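You operate a simulated robot arm through the tools that you are given. There is no shell and no other tool.

Carry out the task below with a simulated robot arm. There is one attempt and no reset: what you move stays moved.

TASK
Put things in order on the blue bench top. At the end: the white housing from the blue bench top stands where the black levelling foot stood; the grey housing from the blue bench top stands where the white housing stood; the grey large disc block stands on top of the brown small carton; the black levelling foot from the blue bench top stands where the grey large disc block stood; whatever was shut is shut again. Leave all else as you found it, and nothing knocked over.

The check looks at the end state, three seconds after you hand in, the way a careful person would. Anything else that was tipped, shoved, dropped, spilled or broken makes it a failure.

THE ROBOT
A 5-joint arm with a two-finger parallel gripper, fixed in place. Base frame: the origin is at the foot of the arm, x ahead of it, y to its left, z up; the work surface is at about z = 0. Units: m, rad, N and s.
With the tool pointing down near the work surface it reaches from about 0.26 to 0.68 m from the base axis. Its first joint turns from -1.152 to 1.152 rad. The tool tilts only in the upright plane through the base axis and itself; it spins freely about its own axis. Payload 2.9 kg.
The TCP is the grasp point between the finger pads, 0.03 m short of the fingertips. In the tool frame z runs along the fingers and y along their closing line. The gripper opens to 0.11 m. The fingers are 0.02 m wide and 0.01 m thick; the gripper's body (0.048 by 0.112 m) begins 0.055 m behind the TCP.
Orientation is told as [roll, pitch, yaw] about the base's x, y, z axes, in that order, counted from this pose: with the fingers straight down and closing along the base's y, the tool's x points along the base's -x, its y along +y and its z along -z.

THE INTERFACE
- The arm moves only by the tool nudge_tool. Its argument "motion" is a list of rows, each a list of 6 numbers: the shift along the tool's x, y, z in mm, then the turn, a rotation vector about the tool's x, y, z in rad. In form: [[tx, ty, tz, rx, ry, rz], ...]. A call has 1 to 20 rows; each row shifts and turns the commanded pose from where the row before left it, along the tool's axes as they then stand. "jaw" is the gripper command, from -1 (shut) to 1 (fully open), values between in proportion, set as the call begins (left out, the last holds). A row lasts 0.2 s, in which the tool goes at most 0.05 m and 0.15 rad; a call with a longer step from one row to the next is refused whole, and so is a gripper value outside its range. A pose out of reach is approached as far as the arm can. The call stops where the force on the tool passes 40 N (or 10 N more than at its start, if that is more) or the arm is blocked; 0.2 s more then pass. The fingers move at their own pace (about 0.108 m/s each) and stop on an object; they squeeze with about 22 N. The grip force told is the motor's: it shows also when the fingers shut on nothing. Time passes only in rows, and 0.2 s behind the last, so rows that do not move let the fingers close. The reply holds the time, the measured pose of the TCP, the force on the tool along the base axes, the opening and the grip force, in the units named above and with some noise, with the torque about the TCP (base axes, N m) and any sound that the robot's microphone picked up.
- Cameras (640 x 400 px; columns grow to the right, rows downward): "scene" is fixed at [0.0459, -0.469, 0.5918]; the picture's right is [0.61, -0.79, 0.00], its down [-0.54, -0.42, -0.73] and it looks along [0.58, 0.44, -0.69] (base axes); focal length 353 px, centre (320, 200). "wrist" rides on the gripper at [0.072, 0.017, -0.103] in the tool frame; the picture's right is [-0.23, 0.97, 0.00], its down [-0.76, -0.18, -0.62] and it looks along [-0.61, -0.14, 0.78] (tool axes); focal length 222 px, centre (320, 200). There is no depth. A picture from a camera that has moved, and an enlarged one, comes with that camera's place and axes in the base frame and with its lens.
- get_image(camera): a new picture of that camera. It takes no simulated time.
- inspect(camera, box): a new picture of the part [left, top, right, bottom] of that camera's present view, enlarged. It takes no simulated time.
- close_job(): hands the job in; it is judged then, once.

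Places have to be worked out from the pictures, the camera data and where the tool is seen. Open the gripper and draw the arm clear of the work before you hand the job in, unless the task says otherwise.

The tools are called after "Emit:" as name(argument=value, ...) on one line, values as JSON. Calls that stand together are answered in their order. nudge_tool: Moves the arm, as the interface text tells. Its arguments: {"type":"object","properties":{"motion":{"type":"array","items":{"type":"array","items":{"type":"number"}}},"jaw":{"type":"number"}},"required":["motion"]} The other tools are called the same way: get_image (camera) takes a picture; inspect (camera, box) takes an enlarged picture of a part of a camera's view; close_job () hands the job in.

At the start:

```text
clock: 0.0
tool_pos: [0.4032, -0.2022, 0.2878]
tool_rot: [0.002, -0.001, 0.001]
ft_force: [-0.7, -0.2, 0.4]
torque: [0.0, -0.01, 0.01]
width: 0.1099
gripper_force: 0.0
```

scene: 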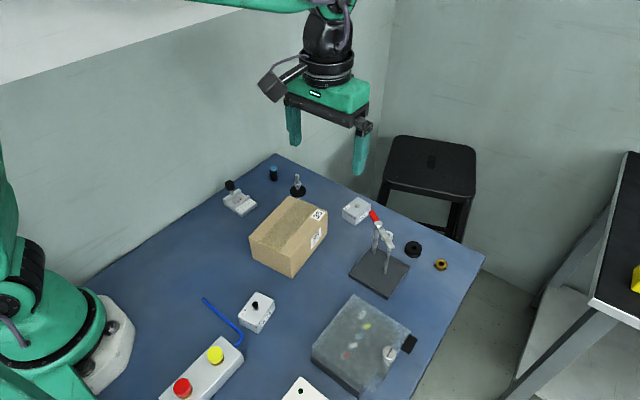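
wrist: 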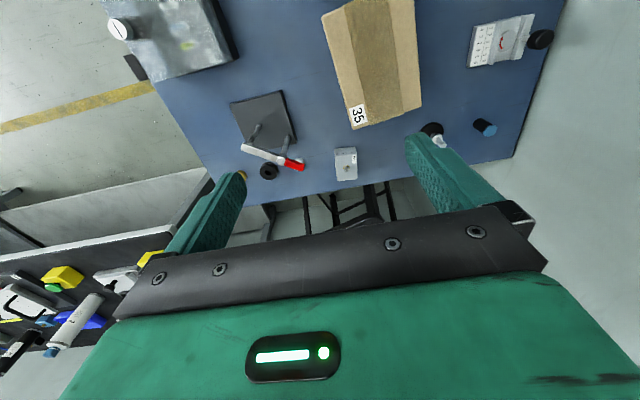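

I start by looking at the scene closely, enlarging the parts with the small objects.

Emit:
inspect(camera="scene", box=[200, 140, 360, 240])

Emit:
inspect(camera="scene", box=[330, 180, 490, 280])

Emit:
inspect(camera="scene", box=[150, 280, 310, 400])

Emit:
inspect(camera="scene", box=[270, 280, 430, 400])

```text
4.00 times, centred on (280, 190) of scene
camera zoom: at [0.0459, -0.469, 0.5918], right [0.61, -0.79, 0.0], down [-0.54, -0.42, -0.73], along [0.58, 0.44, -0.69], focal length 1414 px, centre (480, 240)
```

zoom: 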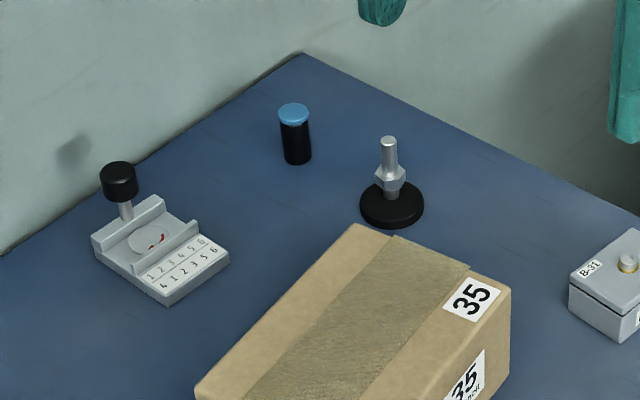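

```text
4.00 times, centred on (410, 230) of scene
camera zoom: at [0.0459, -0.469, 0.5918], right [0.61, -0.79, 0.0], down [-0.54, -0.42, -0.73], along [0.58, 0.44, -0.69], focal length 1414 px, centre (-40, 80)
```

zoom: 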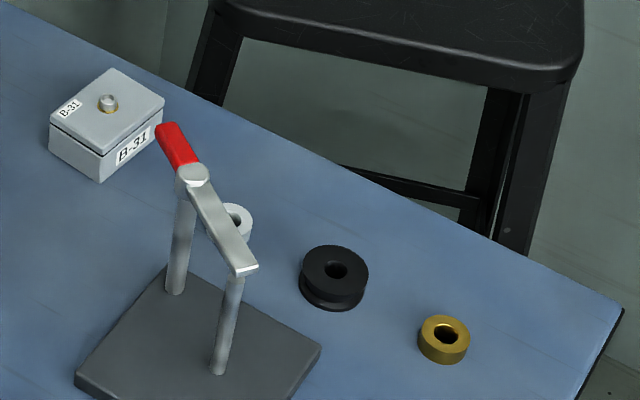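

```text
3.33 times, centred on (230, 340) of scene
camera zoom: at [0.0459, -0.469, 0.5918], right [0.61, -0.79, 0.0], down [-0.54, -0.42, -0.73], along [0.58, 0.44, -0.69], focal length 1178 px, centre (620, -267)
```

zoom: 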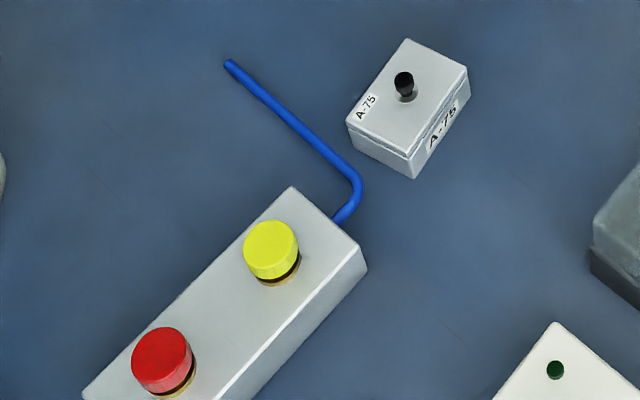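

```text
3.33 times, centred on (350, 340) of scene
camera zoom: at [0.0459, -0.469, 0.5918], right [0.61, -0.79, 0.0], down [-0.54, -0.42, -0.73], along [0.58, 0.44, -0.69], focal length 1178 px, centre (220, -267)
```

zoom: 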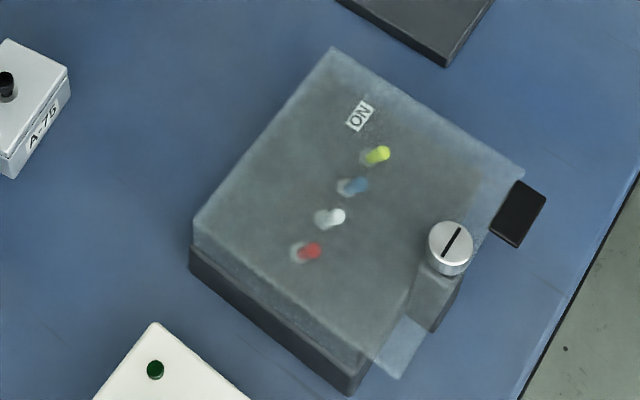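

The foot stands near (0.525, -0.03) and the carton, the two labelled boxes, a dial block and a translucent-covered box are visible, but the near edge is cut off. I spin the tool half a turn in place (at z=0.29, well above everything) to see the near part with the wrist camera.

Emit:
nudge_tool(motion=[[0, 0, 0, 0, 0, 0.15], [0, 0, 0, 0, 0, 0.15], [0, 0, 0, 0, 0, 0.15], [0, 0, 0, 0, 0, 0.15], [0, 0, 0, 0, 0, 0.15], [0, 0, 0, 0, 0, 0.15], [0, 0, 0, 0, 0, 0.15], [0, 0, 0, 0, 0, 0.15], [0, 0, 0, 0, 0, 0.15], [0, 0, 0, 0, 0, 0.15]])

Emit:
get_image(camera="wrist")

Emit:
get_image(camera="scene")

```text
clock: 2.2
tool_pos: [0.4035, -0.2027, 0.2883]
tool_rot: [-0.001, 0.0, -1.502]
ft_force: [0.3, -0.1, 0.1]
torque: [0.03, 0.01, -0.03]
width: 0.11
gripper_force: 0.1
```

```text
taken
camera wrist: at [0.4174, -0.1277, 0.3921], right [0.99, -0.16, 0.0], down [-0.13, -0.77, 0.62], along [-0.1, -0.62, -0.78], focal length 222 px, centre (320, 200)
```

wrist: 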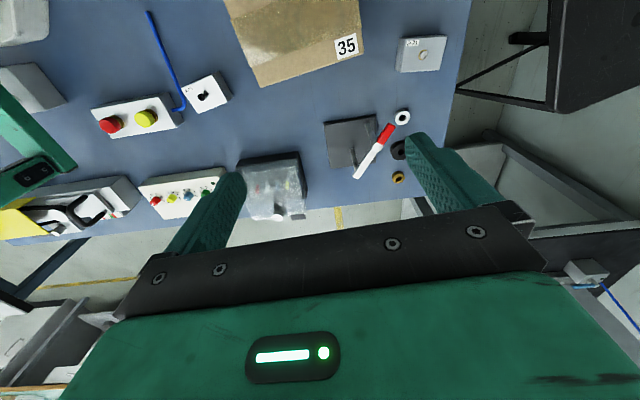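

```text
taken
```

scene: 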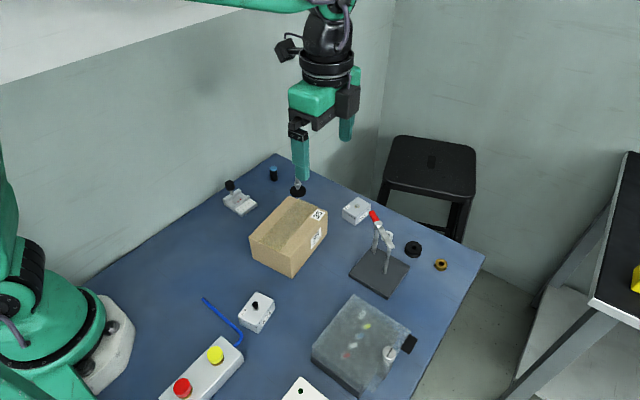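

The view now faces toward -y and shows a panel with coloured posts and another item at the near end. I enlarge parts of it.

Emit:
inspect(camera="wrist", box=[0, 0, 240, 150])

Emit:
inspect(camera="wrist", box=[0, 150, 240, 300])

Emit:
inspect(camera="wrist", box=[220, 0, 460, 150])

Emit:
inspect(camera="wrist", box=[220, 100, 420, 230])

```text
2.67 times, centred on (120, 75) of wrist
camera zoom: at [0.4174, -0.1277, 0.3921], right [0.99, -0.16, 0.0], down [-0.13, -0.77, 0.62], along [-0.1, -0.62, -0.78], focal length 592 px, centre (853, 533)
```

zoom: 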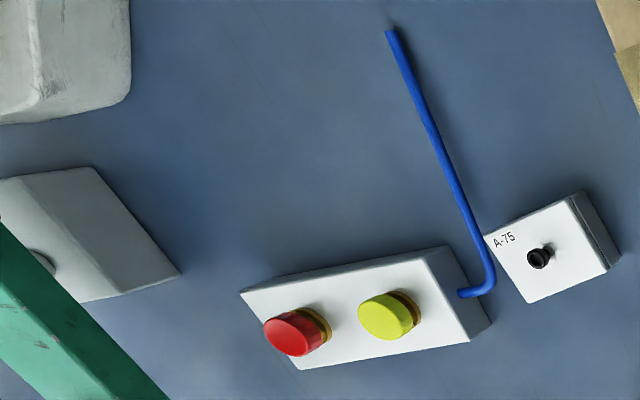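

```text
2.67 times, centred on (120, 225) of wrist
camera zoom: at [0.4174, -0.1277, 0.3921], right [0.99, -0.16, 0.0], down [-0.13, -0.77, 0.62], along [-0.1, -0.62, -0.78], focal length 592 px, centre (853, 133)
```

zoom: 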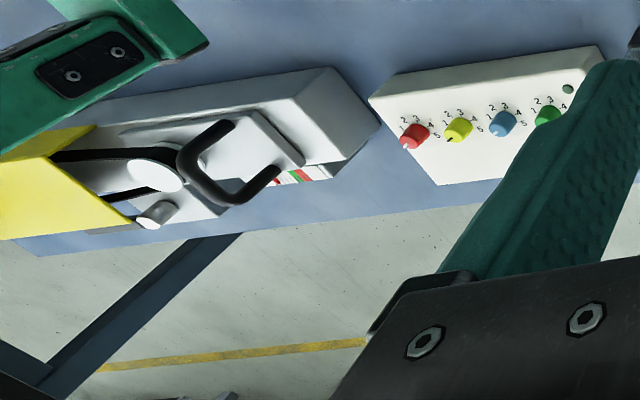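

```text
2.67 times, centred on (340, 75) of wrist
camera zoom: at [0.4174, -0.1277, 0.3921], right [0.99, -0.16, 0.0], down [-0.13, -0.77, 0.62], along [-0.1, -0.62, -0.78], focal length 592 px, centre (267, 533)
```

zoom: 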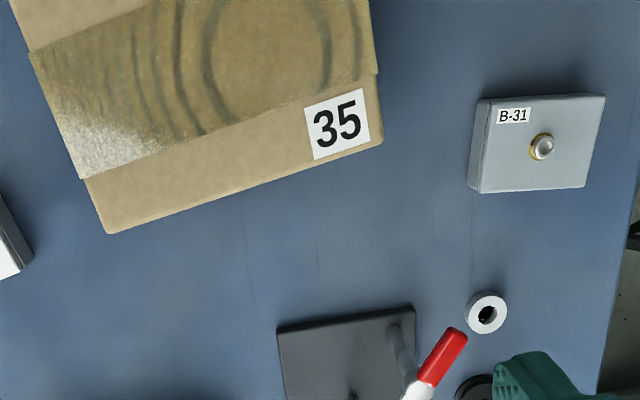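

```text
3.08 times, centred on (320, 165) of wrist
camera zoom: at [0.4174, -0.1277, 0.3921], right [0.99, -0.16, 0.0], down [-0.13, -0.77, 0.62], along [-0.1, -0.62, -0.78], focal length 684 px, centre (320, 308)
```

zoom: 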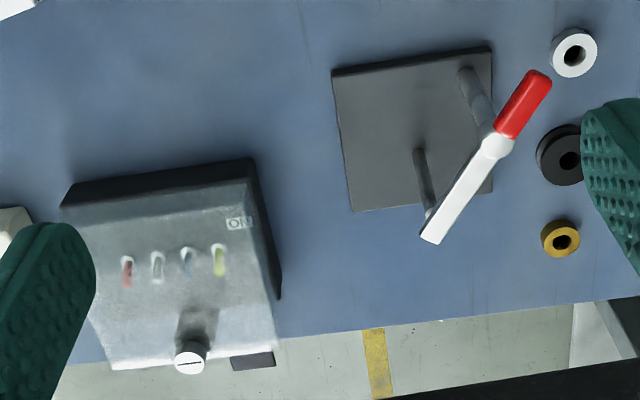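

A-75 looks white and B-31 grey, both lidded boxes; the disc block is not yet clear, the dial block by the wall being the candidate. I spin the tool the other way so that the wrist camera faces the wall side.

Emit:
nudge_tool(motion=[[0, 0, 0, 0, 0, -0.15], [0, 0, 0, 0, 0, -0.15], [0, 0, 0, 0, 0, -0.15], [0, 0, 0, 0, 0, -0.15], [0, 0, 0, 0, 0, -0.15], [0, 0, 0, 0, 0, -0.15], [0, 0, 0, 0, 0, -0.15], [0, 0, 0, 0, 0, -0.15], [0, 0, 0, 0, 0, -0.15], [0, 0, 0, 0, 0, -0.15], [0, 0, 0, 0, 0, -0.15], [0, 0, 0, 0, 0, -0.15], [0, 0, 0, 0, 0, -0.15], [0, 0, 0, 0, 0, -0.15], [0, 0, 0, 0, 0, -0.15], [0, 0, 0, 0, 0, -0.15], [0, 0, 0, 0, 0, -0.15], [0, 0, 0, 0, 0, -0.15], [0, 0, 0, 0, 0, -0.15], [0, 0, 0, 0, 0, -0.15]])

Emit:
get_image(camera="wrist")

Emit:
inspect(camera="scene", box=[215, 160, 295, 220])

```text
clock: 6.4
tool_pos: [0.4037, -0.2021, 0.2879]
tool_rot: [0.0, 0.001, 1.501]
ft_force: [-1.2, -0.7, 0.1]
torque: [0.02, 0.01, 0.02]
width: 0.1099
gripper_force: 0.1
```

```text
taken
camera wrist: at [0.3832, -0.2721, 0.3922], right [-0.96, 0.29, 0.0], down [0.23, 0.75, 0.62], along [0.18, 0.6, -0.78], focal length 222 px, centre (320, 200)
```

wrist: 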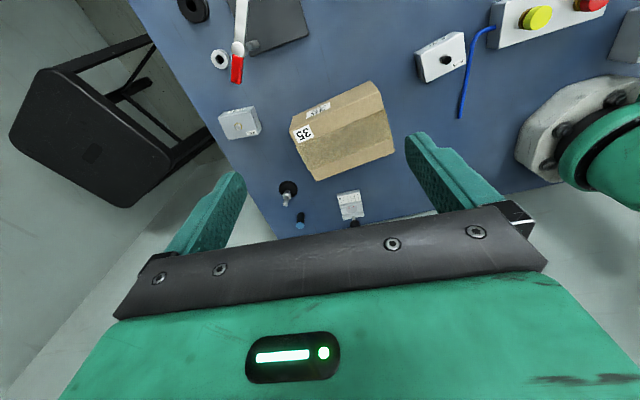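

```text
6.67 times, centred on (255, 190) of scene
camera zoom: at [0.0459, -0.469, 0.5918], right [0.61, -0.79, 0.0], down [-0.54, -0.42, -0.73], along [0.58, 0.44, -0.69], focal length 2356 px, centre (753, 267)
```

zoom: 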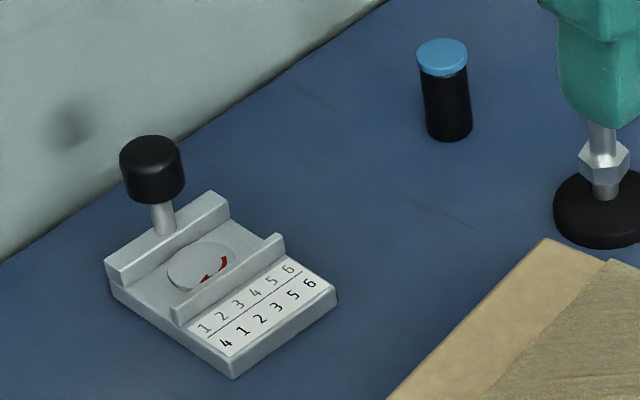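

The dial block with a disc set in it sits by the wall around (0.42, 0.07). I shift 80 mm toward the wall and a little lower to see it and the far-left corner better.

Emit:
nudge_tool(motion=[[-40, 0, 0, 0, 0, 0], [-40, 0, 0, 0, 0, 0], [0, 0, 30, 0, 0, 0]])

Emit:
get_image(camera="wrist")

Emit:
inspect(camera="wrist", box=[240, 100, 440, 225])

Emit:
inspect(camera="scene", box=[540, 120, 640, 340])

```text
clock: 7.2
tool_pos: [0.4102, -0.1216, 0.2607]
tool_rot: [0.001, 0.0, 1.498]
ft_force: [0.4, 1.3, -0.4]
torque: [0.01, 0.02, 0.0]
width: 0.1099
gripper_force: 0.0
```

```text
taken
camera wrist: at [0.3878, -0.1917, 0.3642], right [-0.95, 0.3, 0.0], down [0.23, 0.75, 0.62], along [0.19, 0.59, -0.78], focal length 222 px, centre (320, 200)
```

wrist: 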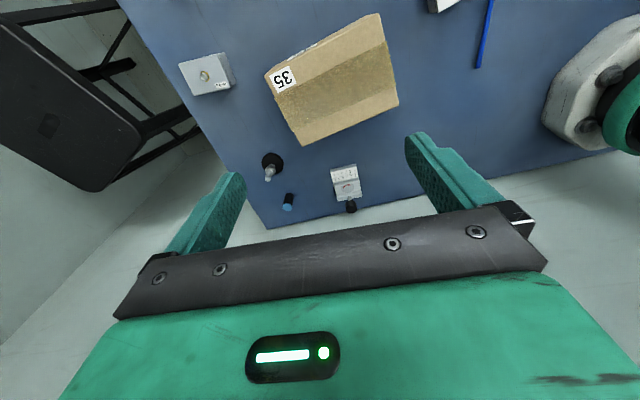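

```text
3.20 times, centred on (340, 162) of wrist
camera zoom: at [0.3878, -0.1917, 0.3642], right [-0.95, 0.3, 0.0], down [0.23, 0.75, 0.62], along [0.19, 0.59, -0.78], focal length 711 px, centre (256, 320)
```

zoom: 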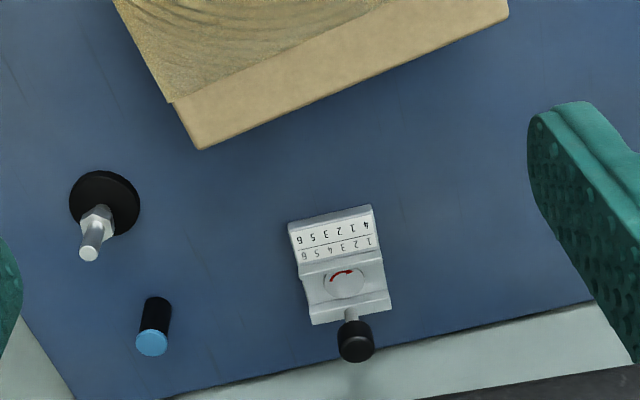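

```text
1.82 times, centred on (590, 230) of scene
camera zoom: at [0.0459, -0.469, 0.5918], right [0.61, -0.79, 0.0], down [-0.54, -0.42, -0.73], along [0.58, 0.44, -0.69], focal length 642 px, centre (-171, 146)
```

zoom: 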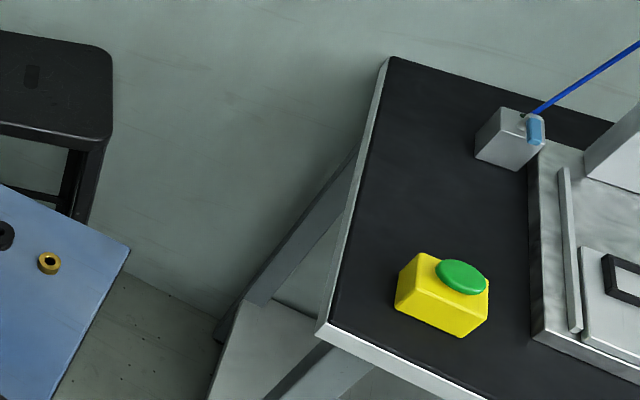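

The dial block shows a disc with a red arrow between two rails, and a black-knobbed lever. Before deciding, I move over to the -y side to look at the translucent-covered box and the near items from the other side.

Emit:
nudge_tool(motion=[[40.7, 8.3, 0, 0, 0, 0], [40.7, 8.3, 0, 0, 0, 0], [40.7, 8.3, 0, 0, 0, 0], [40.7, 8.3, 0, 0, 0, 0], [40.7, 8.3, 0, 0, 0, 0], [40.7, 8.3, 0, 0, 0, 0], [40.7, 8.3, 0, 0, 0, 0], [40.7, 8.3, 0, 0, 0, 0], [0, 0, 0, 0, 0, 0]])

Emit:
get_image(camera="wrist")

Emit:
inspect(camera="wrist", box=[200, 0, 520, 200])

Emit:
get_image(camera="scene")

```text
clock: 9.2
tool_pos: [0.3184, -0.4417, 0.2558]
tool_rot: [0.001, 0.001, 1.5]
ft_force: [0.1, 0.6, -0.1]
torque: [0.03, 0.03, 0.0]
width: 0.1099
gripper_force: 0.0
```

```text
taken
camera wrist: at [0.2977, -0.5121, 0.3592], right [-0.95, 0.3, 0.0], down [0.23, 0.75, 0.62], along [0.19, 0.6, -0.78], focal length 222 px, centre (320, 200)
```

wrist: 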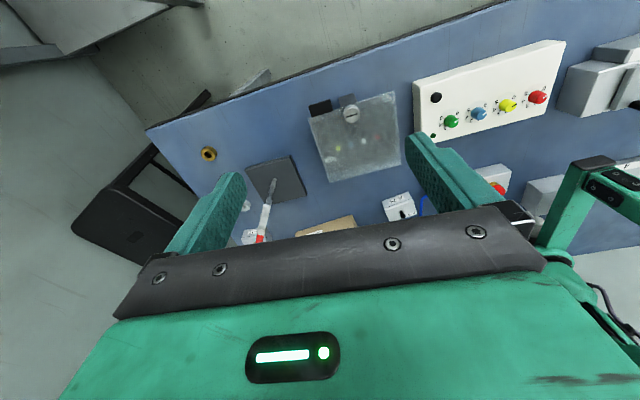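

```text
2.00 times, centred on (360, 100) of wrist
camera zoom: at [0.2977, -0.5121, 0.3592], right [-0.95, 0.3, 0.0], down [0.23, 0.75, 0.62], along [0.19, 0.6, -0.78], focal length 444 px, centre (240, 400)
```

zoom: 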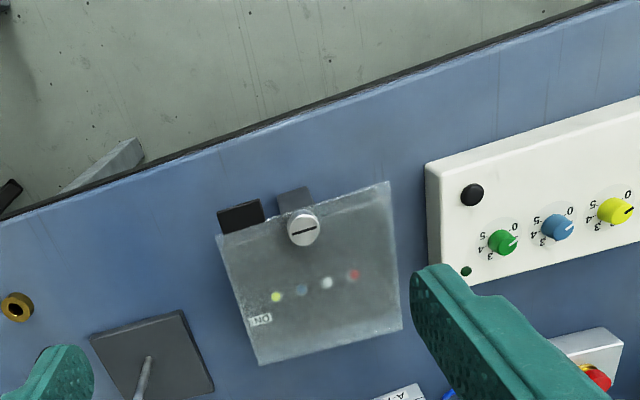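

```text
taken
```

scene: 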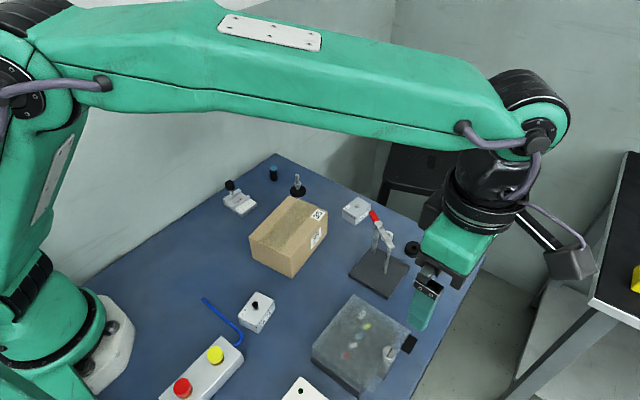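

The translucent cover only guards four switches. I check the items at the right edge of this view and the ring near the clamp more closely.

Emit:
inspect(camera="wrist", box=[480, 20, 640, 180])

Emit:
inspect(camera="wrist", box=[150, 90, 310, 250])

Emit:
inspect(camera="wrist", box=[290, 60, 450, 240])

Emit:
inspect(camera="scene", box=[340, 190, 440, 260])

```text
2.50 times, centred on (560, 100) of wrist
camera zoom: at [0.2977, -0.5121, 0.3592], right [-0.95, 0.3, 0.0], down [0.23, 0.75, 0.62], along [0.19, 0.6, -0.78], focal length 555 px, centre (-280, 450)
```

zoom: 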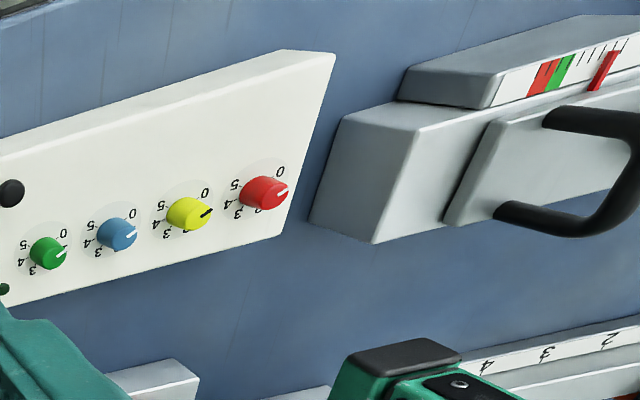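

```text
2.50 times, centred on (230, 170) of wrist
camera zoom: at [0.2977, -0.5121, 0.3592], right [-0.95, 0.3, 0.0], down [0.23, 0.75, 0.62], along [0.19, 0.6, -0.78], focal length 555 px, centre (545, 275)
```

zoom: 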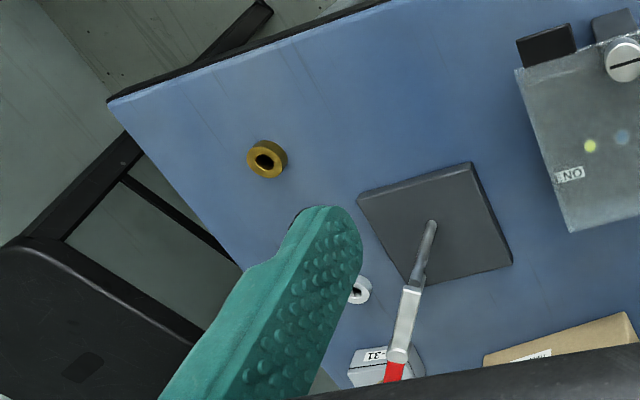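

```text
2.22 times, centred on (370, 150) of wrist
camera zoom: at [0.2977, -0.5121, 0.3592], right [-0.95, 0.3, 0.0], down [0.23, 0.75, 0.62], along [0.19, 0.6, -0.78], focal length 494 px, centre (209, 311)
```

zoom: 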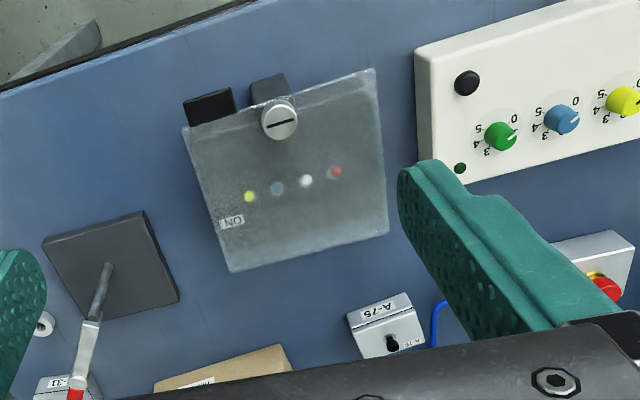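

```text
5.71 times, centred on (390, 225) of scene
camera zoom: at [0.0459, -0.469, 0.5918], right [0.61, -0.79, 0.0], down [-0.54, -0.42, -0.73], along [0.58, 0.44, -0.69], focal length 2019 px, centre (-80, 57)
```

zoom: 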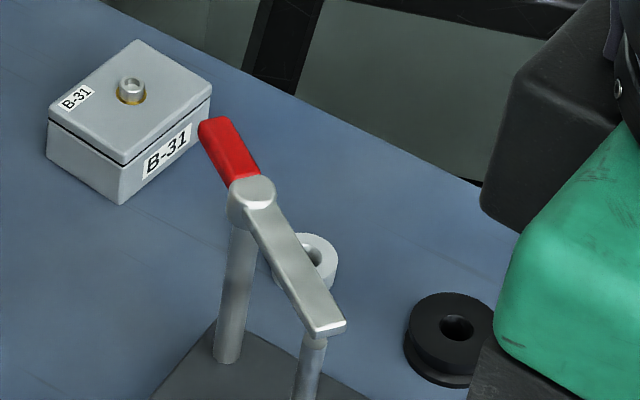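

No other grey disc piece is to be found anywhere, so the grey block with the disc by the wall must be the disc block; it looks about 48 mm (x) by 64 mm (y), centred near (0.412, 0.052). I travel high over there with the closing line along x to look down at it.

Emit:
nudge_tool(motion=[[-38.4, -4.5, 0, 0, 0, 0], [-38.4, -4.5, 0, 0, 0, 0], [-38.4, -4.5, 0, 0, 0, 0], [-38.4, -4.5, 0, 0, 0, 0], [-38.4, -4.5, 0, 0, 0, 0], [-38.4, -4.5, 0, 0, 0, 0], [-38.4, -4.5, 0, 0, 0, 0], [-38.4, -4.5, 0, 0, 0, 0], [-38.4, -4.5, 0, 0, 0, 0], [-38.4, -4.5, 0, 0, 0, 0], [-38.4, -4.5, 0, 0, 0, 0], [-38.4, -4.5, 0, 0, 0, 0], [0, 0, 0, 0, 0, 0]])

Emit:
get_image(camera="wrist")

Emit:
get_image(camera="scene")

```text
clock: 12.0
tool_pos: [0.4064, 0.014, 0.2596]
tool_rot: [-0.001, 0.0, 1.497]
ft_force: [-0.3, 0.4, 0.0]
torque: [-0.01, 0.0, 0.01]
width: 0.11
gripper_force: 0.1
```

```text
taken
camera wrist: at [0.3856, -0.0555, 0.3627], right [-0.95, 0.3, 0.0], down [0.23, 0.75, 0.62], along [0.19, 0.59, -0.78], focal length 222 px, centre (320, 200)
```

wrist: 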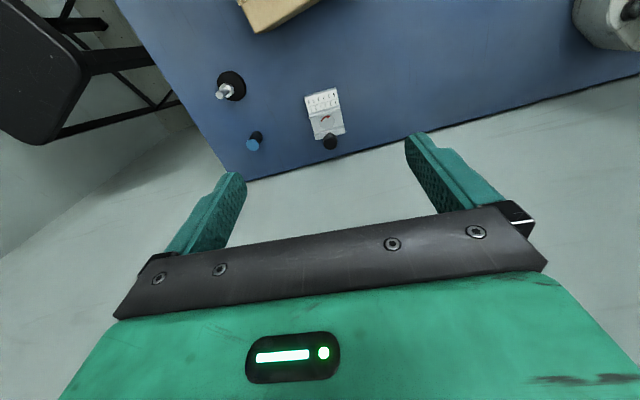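

```text
taken
```

scene: 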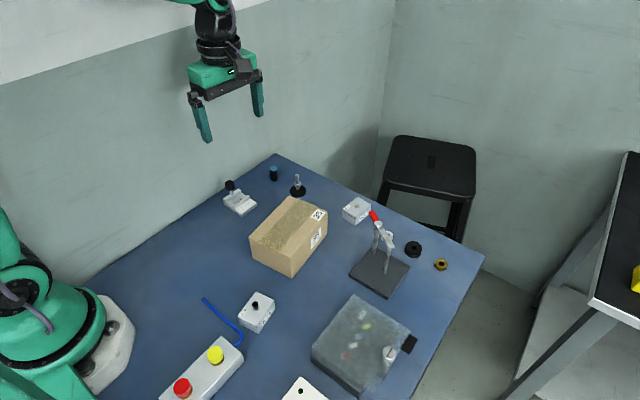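

I enlarge the dial block and the foot from here to measure them.

Emit:
inspect(camera="wrist", box=[280, 70, 376, 160])

Emit:
inspect(camera="wrist", box=[190, 50, 286, 160])

Emit:
inspect(camera="scene", box=[216, 170, 264, 224])

Emit:
inspect(camera="scene", box=[235, 180, 339, 286])

```text
4.44 times, centred on (328, 115) of wrist
camera zoom: at [0.3856, -0.0555, 0.3627], right [-0.95, 0.3, 0.0], down [0.23, 0.75, 0.62], along [0.19, 0.59, -0.78], focal length 987 px, centre (284, 578)
```

zoom: 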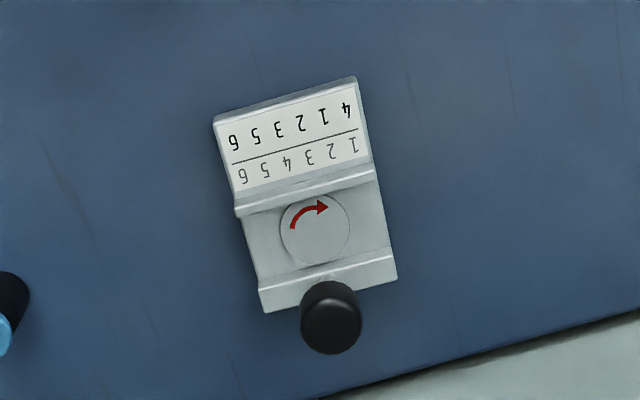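

```text
3.64 times, centred on (238, 105) of wrist
camera zoom: at [0.3856, -0.0555, 0.3627], right [-0.95, 0.3, 0.0], down [0.23, 0.75, 0.62], along [0.19, 0.59, -0.78], focal length 808 px, centre (618, 546)
```

zoom: 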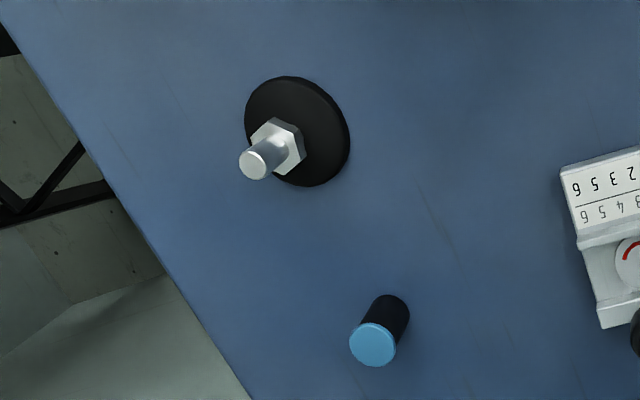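

```text
7.41 times, centred on (240, 197) of scene
camera zoom: at [0.046, -0.4689, 0.5918], right [0.61, -0.79, 0.0], down [-0.54, -0.42, -0.73], along [0.58, 0.44, -0.69], focal length 2618 px, centre (913, 222)
```

zoom: 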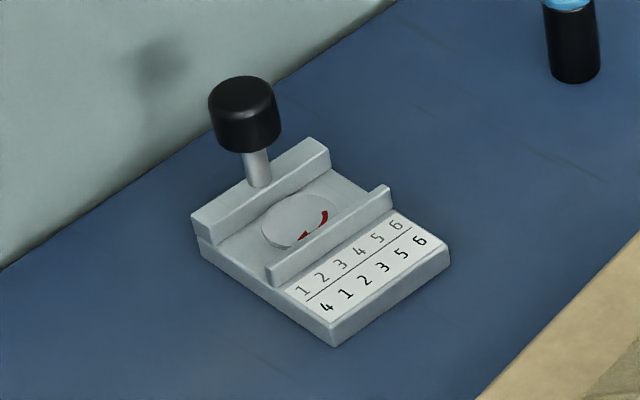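

```text
3.77 times, centred on (287, 233) of scene
camera zoom: at [0.046, -0.4689, 0.5918], right [0.61, -0.79, 0.0], down [-0.54, -0.42, -0.73], along [0.58, 0.44, -0.69], focal length 1333 px, centre (444, 76)
```

zoom: 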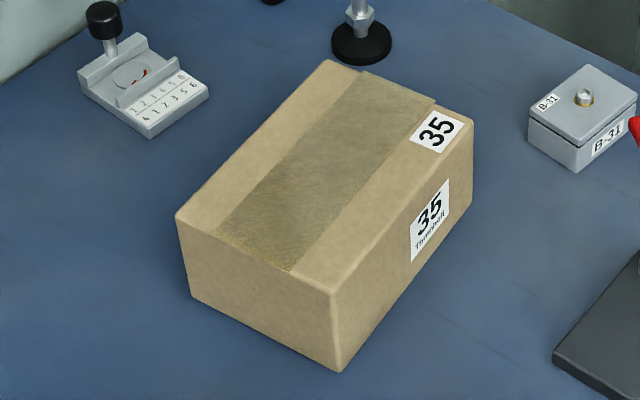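

The block centre measures about (0.412, 0.054), edges nearly aligned with my closing line, knob top near z=0.067, wall at y≈0.138. I centre above it and descend to z≈0.12 for another look.

Emit:
nudge_tool(motion=[[-20.4, -1.2, 0, 0, 0, 0], [-20.4, -1.1, 0, 0, 0, 0], [0, 0, 35, 0, 0, 0], [0, 0, 35, 0, 0, 0], [0, 0, 35, 0, 0, 0], [0, 0, 30, 0, 0, 0], [0, 0, 0, 0, 0, 0]])

Emit:
get_image(camera="wrist")

Emit:
get_image(camera="scene")

```text
clock: 13.6
tool_pos: [0.413, 0.0545, 0.1234]
tool_rot: [-0.001, 0.0, 1.5]
ft_force: [-0.2, 0.2, -0.1]
torque: [-0.03, 0.0, -0.01]
width: 0.1101
gripper_force: 0.2
```

```text
taken
camera wrist: at [0.3916, -0.0154, 0.2277], right [-0.95, 0.3, 0.0], down [0.23, 0.75, 0.62], along [0.19, 0.6, -0.78], focal length 222 px, centre (320, 200)
```

wrist: 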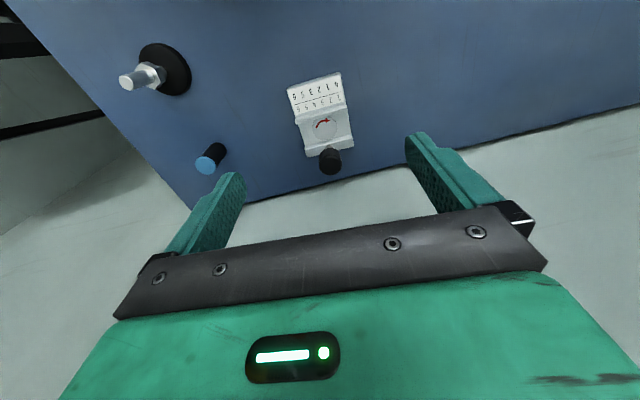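

```text
taken
```

scene: 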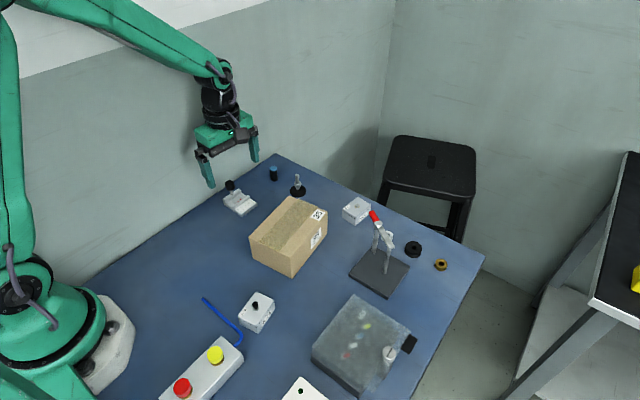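

I check the block's alignment between the fingers before descending.

Emit:
inspect(camera="wrist", box=[260, 60, 388, 190])

```text
3.08 times, centred on (324, 125) of wrist
camera zoom: at [0.3916, -0.0154, 0.2277], right [-0.95, 0.3, 0.0], down [0.23, 0.75, 0.62], along [0.19, 0.6, -0.78], focal length 684 px, centre (308, 431)
```

zoom: 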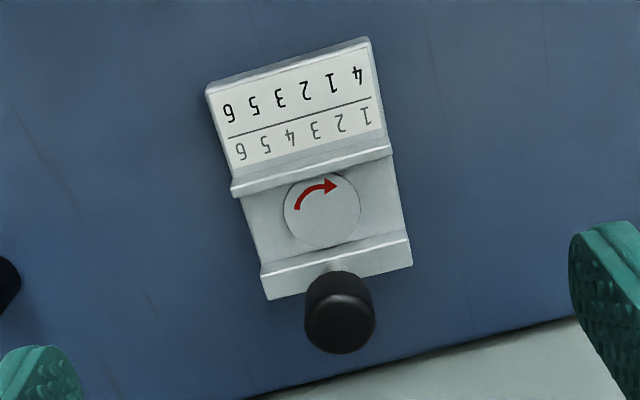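

The block centre comes out at (0.4117, 0.0555), turned about -0.04 rad; I trim the spin by 0.03 rad and descend until the fingertips are about 4 mm above the bench.

Emit:
nudge_tool(motion=[[0, 1.2, 0, 0, 0, -0.03], [0, 0, 30, 0, 0, 0], [0, 0, 30, 0, 0, 0], [0, 0, 18, 0, 0, 0], [0, 0, 10, 0, 0, 0], [0, 0, 0, 0, 0, 0]])

Emit:
get_image(camera="wrist")

Emit:
inspect(camera="scene", box=[180, 110, 300, 230])

```text
clock: 15.0
tool_pos: [0.4112, 0.0542, 0.0357]
tool_rot: [-0.001, 0.0, 1.529]
ft_force: [-0.4, -1.0, -0.4]
torque: [-0.01, -0.03, -0.01]
width: 0.1099
gripper_force: 0.0
```

```text
taken
camera wrist: at [0.3919, -0.017, 0.14], right [-0.96, 0.27, 0.0], down [0.21, 0.75, 0.62], along [0.17, 0.6, -0.78], focal length 222 px, centre (320, 200)
```

wrist: 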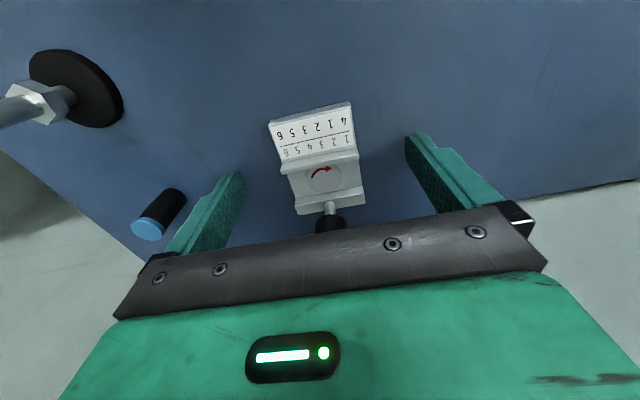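

```text
3.33 times, centred on (240, 170) of scene
camera zoom: at [0.0459, -0.469, 0.5918], right [0.61, -0.79, 0.0], down [-0.54, -0.42, -0.73], along [0.58, 0.44, -0.69], focal length 1178 px, centre (587, 300)
```

zoom: 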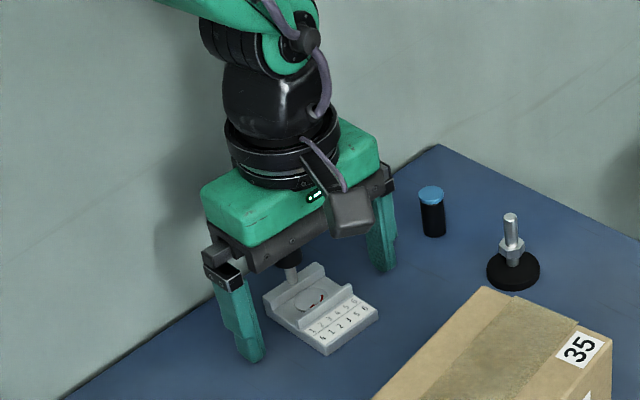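

The fingers straddle the block with room on both sides and no contact force; I close the gripper.

Emit:
nudge_tool(motion=[[0, 0, 0, 0, 0, 0], [0, 0, 0, 0, 0, 0], [0, 0, 0, 0, 0, 0], [0, 0, 0, 0, 0, 0]], jaw=-1)

Emit:
get_image(camera="wrist")

```text
clock: 16.0
tool_pos: [0.4112, 0.0532, 0.0362]
tool_rot: [0.0, 0.0, 1.527]
ft_force: [-0.1, 0.8, -0.9]
torque: [-0.05, -0.01, 0.0]
width: 0.0499
gripper_force: 21.9
```

```text
taken
camera wrist: at [0.392, -0.017, 0.1402], right [-0.96, 0.27, 0.0], down [0.21, 0.75, 0.62], along [0.17, 0.6, -0.78], focal length 222 px, centre (320, 200)
```

wrist: 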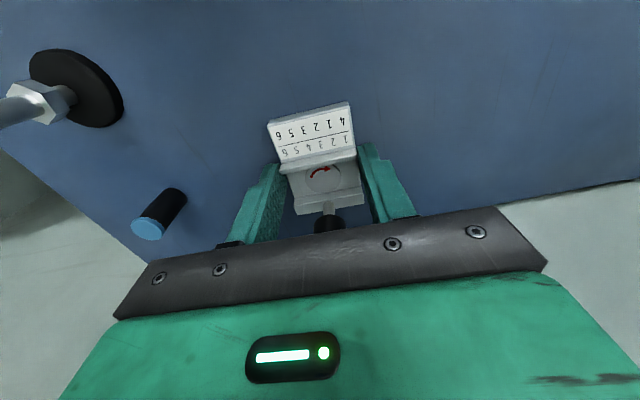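

It grips at 0.050 m wide. I lift 30 mm gently and check that the block comes along level.

Emit:
nudge_tool(motion=[[0, 0, -5, 0, 0, 0], [0, 0, -10, 0, 0, 0], [0, 0, -15, 0, 0, 0], [0, 0, 0, 0, 0, 0]])

Emit:
get_image(camera="wrist")

Emit:
inspect(camera="scene", box=[180, 110, 300, 230])

```text
clock: 17.0
tool_pos: [0.4121, 0.0536, 0.0654]
tool_rot: [0.0, -0.002, 1.529]
ft_force: [-0.1, -1.0, -0.9]
torque: [-0.05, 0.01, 0.02]
width: 0.0498
gripper_force: 21.7
```

```text
taken
camera wrist: at [0.393, -0.0171, 0.1699], right [-0.96, 0.27, 0.0], down [0.21, 0.75, 0.62], along [0.17, 0.6, -0.78], focal length 222 px, centre (320, 200)
```

wrist: 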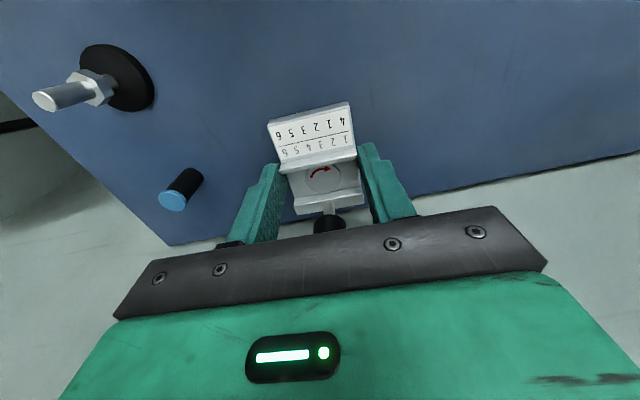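

```text
3.33 times, centred on (240, 170) of scene
camera zoom: at [0.0459, -0.469, 0.5918], right [0.61, -0.79, 0.0], down [-0.54, -0.42, -0.73], along [0.58, 0.44, -0.69], focal length 1178 px, centre (587, 300)
```

zoom: 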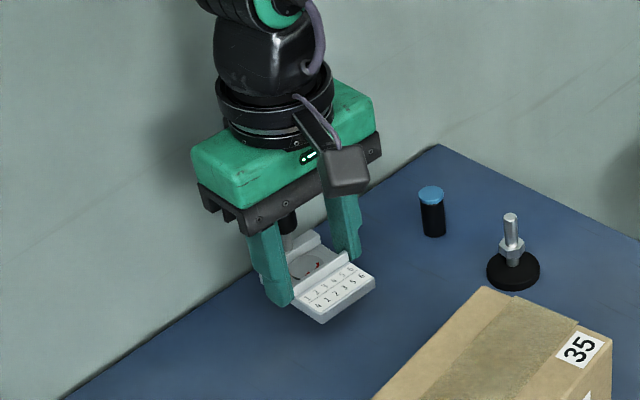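

The block came free and level, its base about 0.036 m below the TCP. The carton measures about 0.137 x 0.097 m, 0.07 high, centred near (0.392, -0.128) and turned about 0.12 rad; I lift to z≈0.16 and carry the block over it.

Emit:
nudge_tool(motion=[[0, 0, -25, 0, 0, 0], [0, 0, -35, 0, 0, 0], [0, 0, -36, 0, 0, 0], [20, 1.3, 0, 0, 0, 0], [30, 2.0, 0, 0, 0, 0], [35, 2.4, 0, 0, 0, 0], [35, 2.4, 0, 0, 0, 0], [35, 2.4, 0, 0, 0, 0], [28.8, 1.9, 0, 0, 0, 0], [0, 0, 0, 0, 0, -0.08], [0, 0, 0, 0, 0, -0.08], [0, 0, 0, 0, 0, 0]])

Emit:
get_image(camera="wrist")

Emit:
get_image(camera="scene")

```text
clock: 19.6
tool_pos: [0.3922, -0.1293, 0.1606]
tool_rot: [0.002, 0.0, 1.69]
ft_force: [-0.3, 0.1, -1.9]
torque: [-0.03, -0.01, 0.02]
width: 0.0495
gripper_force: 21.7
```

```text
taken
camera wrist: at [0.3846, -0.2022, 0.2643], right [-0.99, 0.11, 0.0], down [0.09, 0.78, 0.62], along [0.07, 0.62, -0.78], focal length 222 px, centre (320, 200)
```

wrist: 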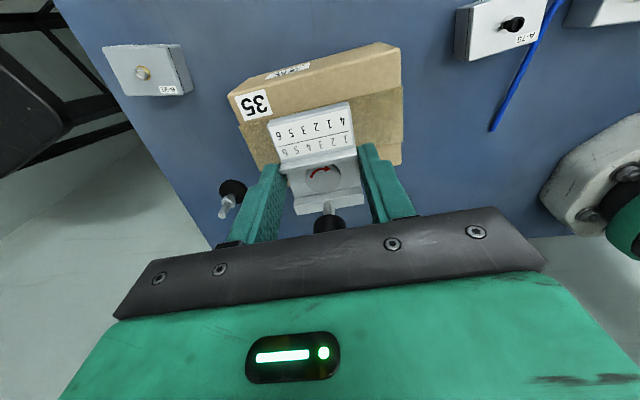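

```text
taken
```

scene: 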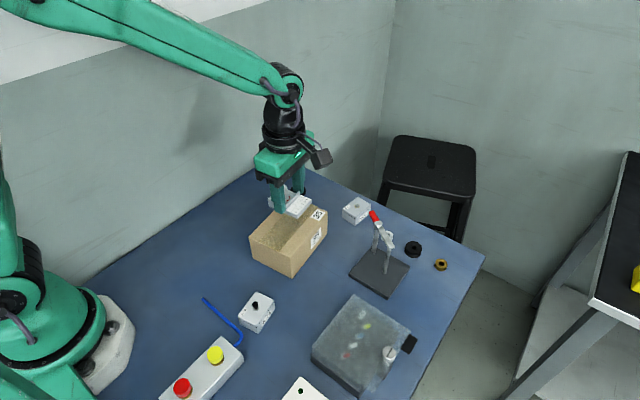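

I enlarge the wrist view to check where the block sits over the carton's top face.

Emit:
inspect(camera="wrist", box=[210, 20, 430, 180])

Emit:
inspect(camera="scene", box=[230, 140, 350, 290])

```text
2.50 times, centred on (320, 100) of wrist
camera zoom: at [0.3846, -0.2022, 0.2643], right [-0.99, 0.11, 0.0], down [0.09, 0.78, 0.62], along [0.07, 0.62, -0.78], focal length 555 px, centre (320, 450)
```

zoom: 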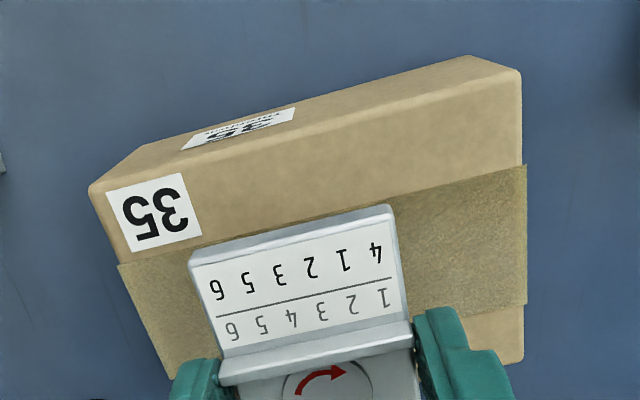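

```text
2.67 times, centred on (290, 215) of scene
camera zoom: at [0.0459, -0.469, 0.5918], right [0.61, -0.79, 0.0], down [-0.54, -0.42, -0.73], along [0.58, 0.44, -0.69], focal length 942 px, centre (400, 160)
```

zoom: 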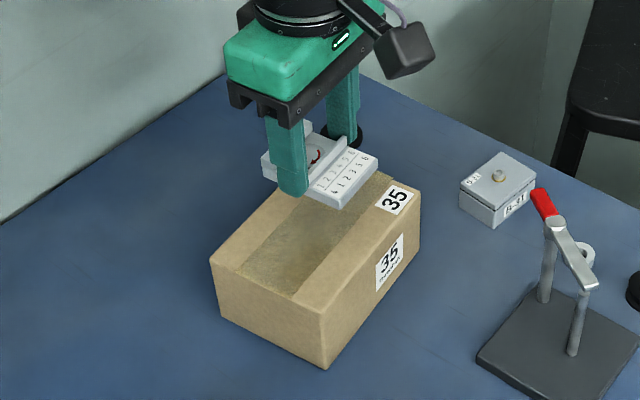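

The carton centre from this view is (0.391, -0.125), matching; the block is centred over it within a few mm. I lower it to about 10 mm above the top.

Emit:
nudge_tool(motion=[[0, 0, 20, 0, 0, 0], [0, 0, 16, 0, 0, 0], [0, 0, 10, 0, 0, 0], [0, 0, 0, 0, 0, 0]])

Emit:
inspect(camera="scene", box=[230, 140, 350, 290])

```text
clock: 20.6
tool_pos: [0.3918, -0.1275, 0.1152]
tool_rot: [-0.001, 0.0, 1.689]
ft_force: [-0.2, 0.7, -1.3]
torque: [0.0, 0.0, 0.0]
width: 0.0496
gripper_force: 21.4
```

```text
2.67 times, centred on (290, 215) of scene
camera zoom: at [0.0459, -0.469, 0.5918], right [0.61, -0.79, 0.0], down [-0.54, -0.42, -0.73], along [0.58, 0.44, -0.69], focal length 942 px, centre (400, 160)
```

zoom: 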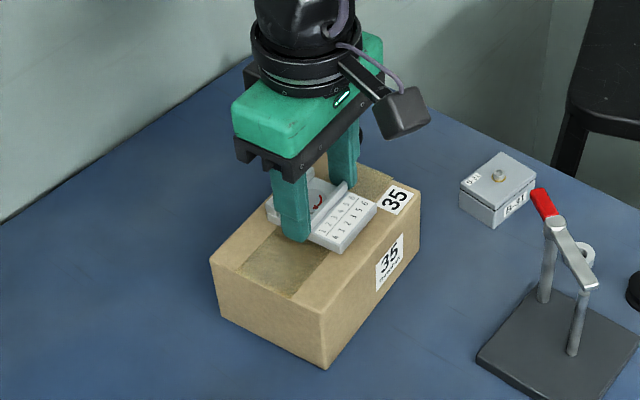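

The block is now roughly a centimetre above the carton. I lower in small steps watching the force.

Emit:
nudge_tool(motion=[[0, 0, 3, 0, 0, 0], [0, 0, 2, 0, 0, 0], [0, 0, 0, 0, 0, 0]])

Emit:
nudge_tool(motion=[[0, 0, 2, 0, 0, 0], [0, 0, 0, 0, 0, 0]])

```text
clock: 21.4
tool_pos: [0.3925, -0.1272, 0.1098]
tool_rot: [-0.002, 0.0, 1.688]
ft_force: [-0.4, 0.1, -0.6]
torque: [-0.03, 0.01, 0.01]
width: 0.0498
gripper_force: 21.9
```

```text
clock: 22.0
tool_pos: [0.3905, -0.1294, 0.1076]
tool_rot: [0.0, 0.0, 1.687]
ft_force: [0.5, 0.1, -1.9]
torque: [-0.02, 0.04, 0.0]
width: 0.0495
gripper_force: 21.5
```

No contact yet at z=0.1076 (block base ≈0.071). I go on with 1 mm steps.

Emit:
nudge_tool(motion=[[0, 0, 1, 0, 0, 0], [0, 0, 0, 0, 0, 0]])

Emit:
nudge_tool(motion=[[0, 0, 1, 0, 0, 0], [0, 0, 0, 0, 0, 0]])

Emit:
inspect(camera="scene", box=[260, 170, 340, 240])

```text
clock: 22.6
tool_pos: [0.3918, -0.1291, 0.107]
tool_rot: [0.0, -0.001, 1.688]
ft_force: [0.7, 0.4, -0.6]
torque: [-0.01, 0.02, 0.01]
width: 0.0498
gripper_force: 22.0
```

```text
clock: 23.2
tool_pos: [0.3917, -0.1297, 0.1071]
tool_rot: [-0.001, 0.0, 1.688]
ft_force: [-0.2, 0.3, -1.8]
torque: [-0.01, -0.01, -0.02]
width: 0.0494
gripper_force: 22.0
```

```text
5.71 times, centred on (300, 205) of scene
camera zoom: at [0.0459, -0.469, 0.5918], right [0.61, -0.79, 0.0], down [-0.54, -0.42, -0.73], along [0.58, 0.44, -0.69], focal length 2019 px, centre (434, 171)
```

zoom: 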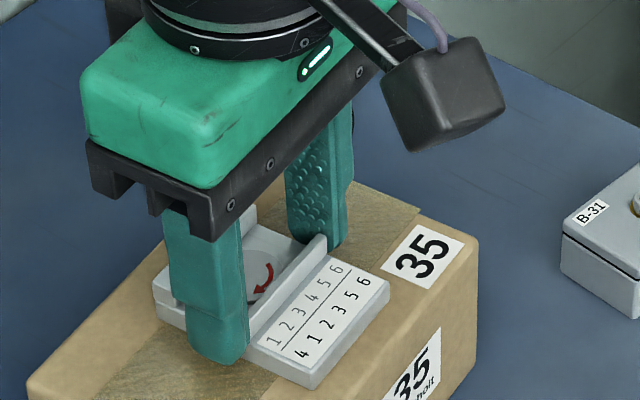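

Readings are noisy to about 1 mm and force still shows no contact; two more 1 mm steps.

Emit:
nudge_tool(motion=[[0, 0, 1, 0, 0, 0], [0, 0, 0, 0, 0, 0], [0, 0, 0, 0, 0, 0]])

Emit:
nudge_tool(motion=[[0, 0, 1, 0, 0, 0], [0, 0, 0, 0, 0, 0], [0, 0, 0, 0, 0, 0]])

```text
clock: 24.0
tool_pos: [0.3918, -0.1285, 0.106]
tool_rot: [-0.002, 0.002, 1.687]
ft_force: [-4.8, 2.6, 17.7]
torque: [0.07, 0.22, 0.06]
width: 0.0496
gripper_force: 22.6
```

```text
clock: 24.8
tool_pos: [0.3916, -0.1307, 0.1051]
tool_rot: [-0.001, 0.002, 1.688]
ft_force: [-2.6, -4.7, 18.6]
torque: [-0.15, 0.12, -0.01]
width: 0.0498
gripper_force: 21.7
```

Contact shows (about 18 N up), so the block rests on the carton. I ease off 1 mm and open the gripper.

Emit:
nudge_tool(motion=[[0, 0, -1.2, 0, 0, 0], [0, 0, 0, 0, 0, 0]])

Emit:
nudge_tool(motion=[[0, 0, 0, 0, 0, 0], [0, 0, 0, 0, 0, 0], [0, 0, 0, 0, 0, 0]], jaw=0.4)

Emit:
inspect(camera="scene", box=[230, 140, 350, 290])

Emit:
get_image(camera="wrist")

```text
clock: 25.4
tool_pos: [0.3911, -0.1288, 0.1048]
tool_rot: [0.001, -0.002, 1.689]
ft_force: [1.4, -0.3, 1.9]
torque: [-0.07, -0.14, 0.02]
width: 0.0497
gripper_force: 21.7
```

```text
clock: 26.2
tool_pos: [0.3912, -0.1289, 0.1052]
tool_rot: [0.0, 0.0, 1.689]
ft_force: [-0.9, -0.7, -0.3]
torque: [-0.01, 0.02, -0.01]
width: 0.0772
gripper_force: 0.0
```

```text
2.67 times, centred on (290, 215) of scene
camera zoom: at [0.0459, -0.469, 0.5918], right [0.61, -0.79, 0.0], down [-0.54, -0.42, -0.73], along [0.58, 0.44, -0.69], focal length 942 px, centre (400, 160)
```

zoom: 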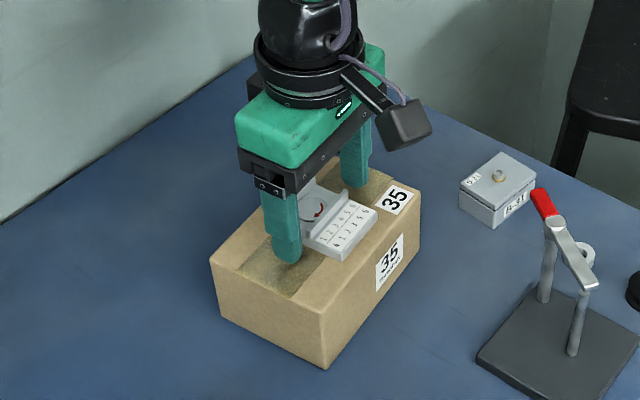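

```text
taken
camera wrist: at [0.3844, -0.202, 0.2091], right [-0.99, 0.11, 0.0], down [0.09, 0.78, 0.62], along [0.07, 0.62, -0.78], focal length 222 px, centre (320, 200)
```

wrist: 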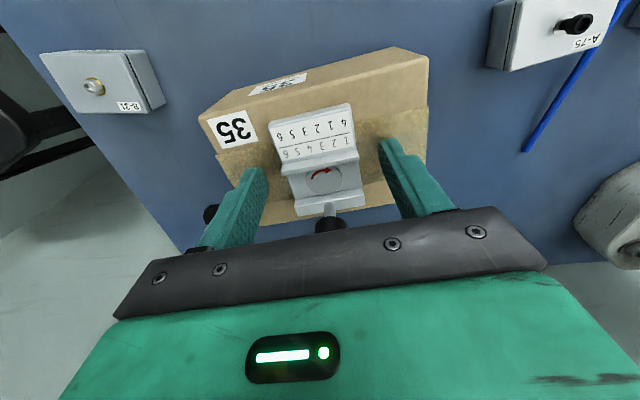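

The block sits free on the carton. I lift straight up 100 mm and then go over to the foot, near (0.529, -0.028).

Emit:
nudge_tool(motion=[[0, 0, -15, 0, 0, 0], [0, 0, -25, 0, 0, 0], [0, 0, -30, 0, 0, 0], [0, 0, -30, 0, 0, 0], [-16.8, -29.6, 0, 0, 0, 0], [-16.8, -29.6, 0, 0, 0, 0], [-16.8, -29.6, 0, 0, 0, 0], [-16.8, -29.6, 0, 0, 0, 0], [-16.8, -29.8, 0, 0, 0, 0], [0, 0, 0, 0, 0, 0]])

Emit:
get_image(camera="wrist")

Emit:
get_image(camera="scene")

```text
clock: 28.4
tool_pos: [0.5278, -0.0276, 0.2038]
tool_rot: [0.0, -0.001, 1.688]
ft_force: [0.1, -1.4, 0.5]
torque: [0.0, 0.01, -0.02]
width: 0.0769
gripper_force: 0.1
```

```text
taken
camera wrist: at [0.5216, -0.0998, 0.3076], right [-0.99, 0.11, 0.0], down [0.09, 0.78, 0.62], along [0.07, 0.62, -0.78], focal length 222 px, centre (320, 200)
```

wrist: 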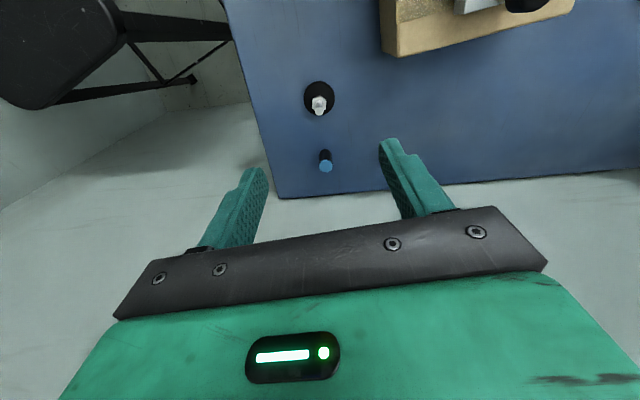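

```text
taken
```

scene: 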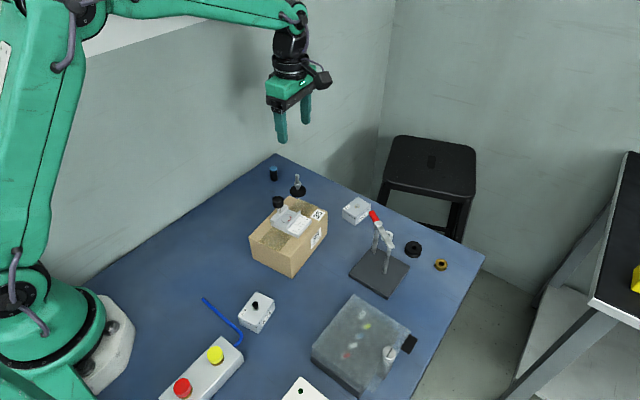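

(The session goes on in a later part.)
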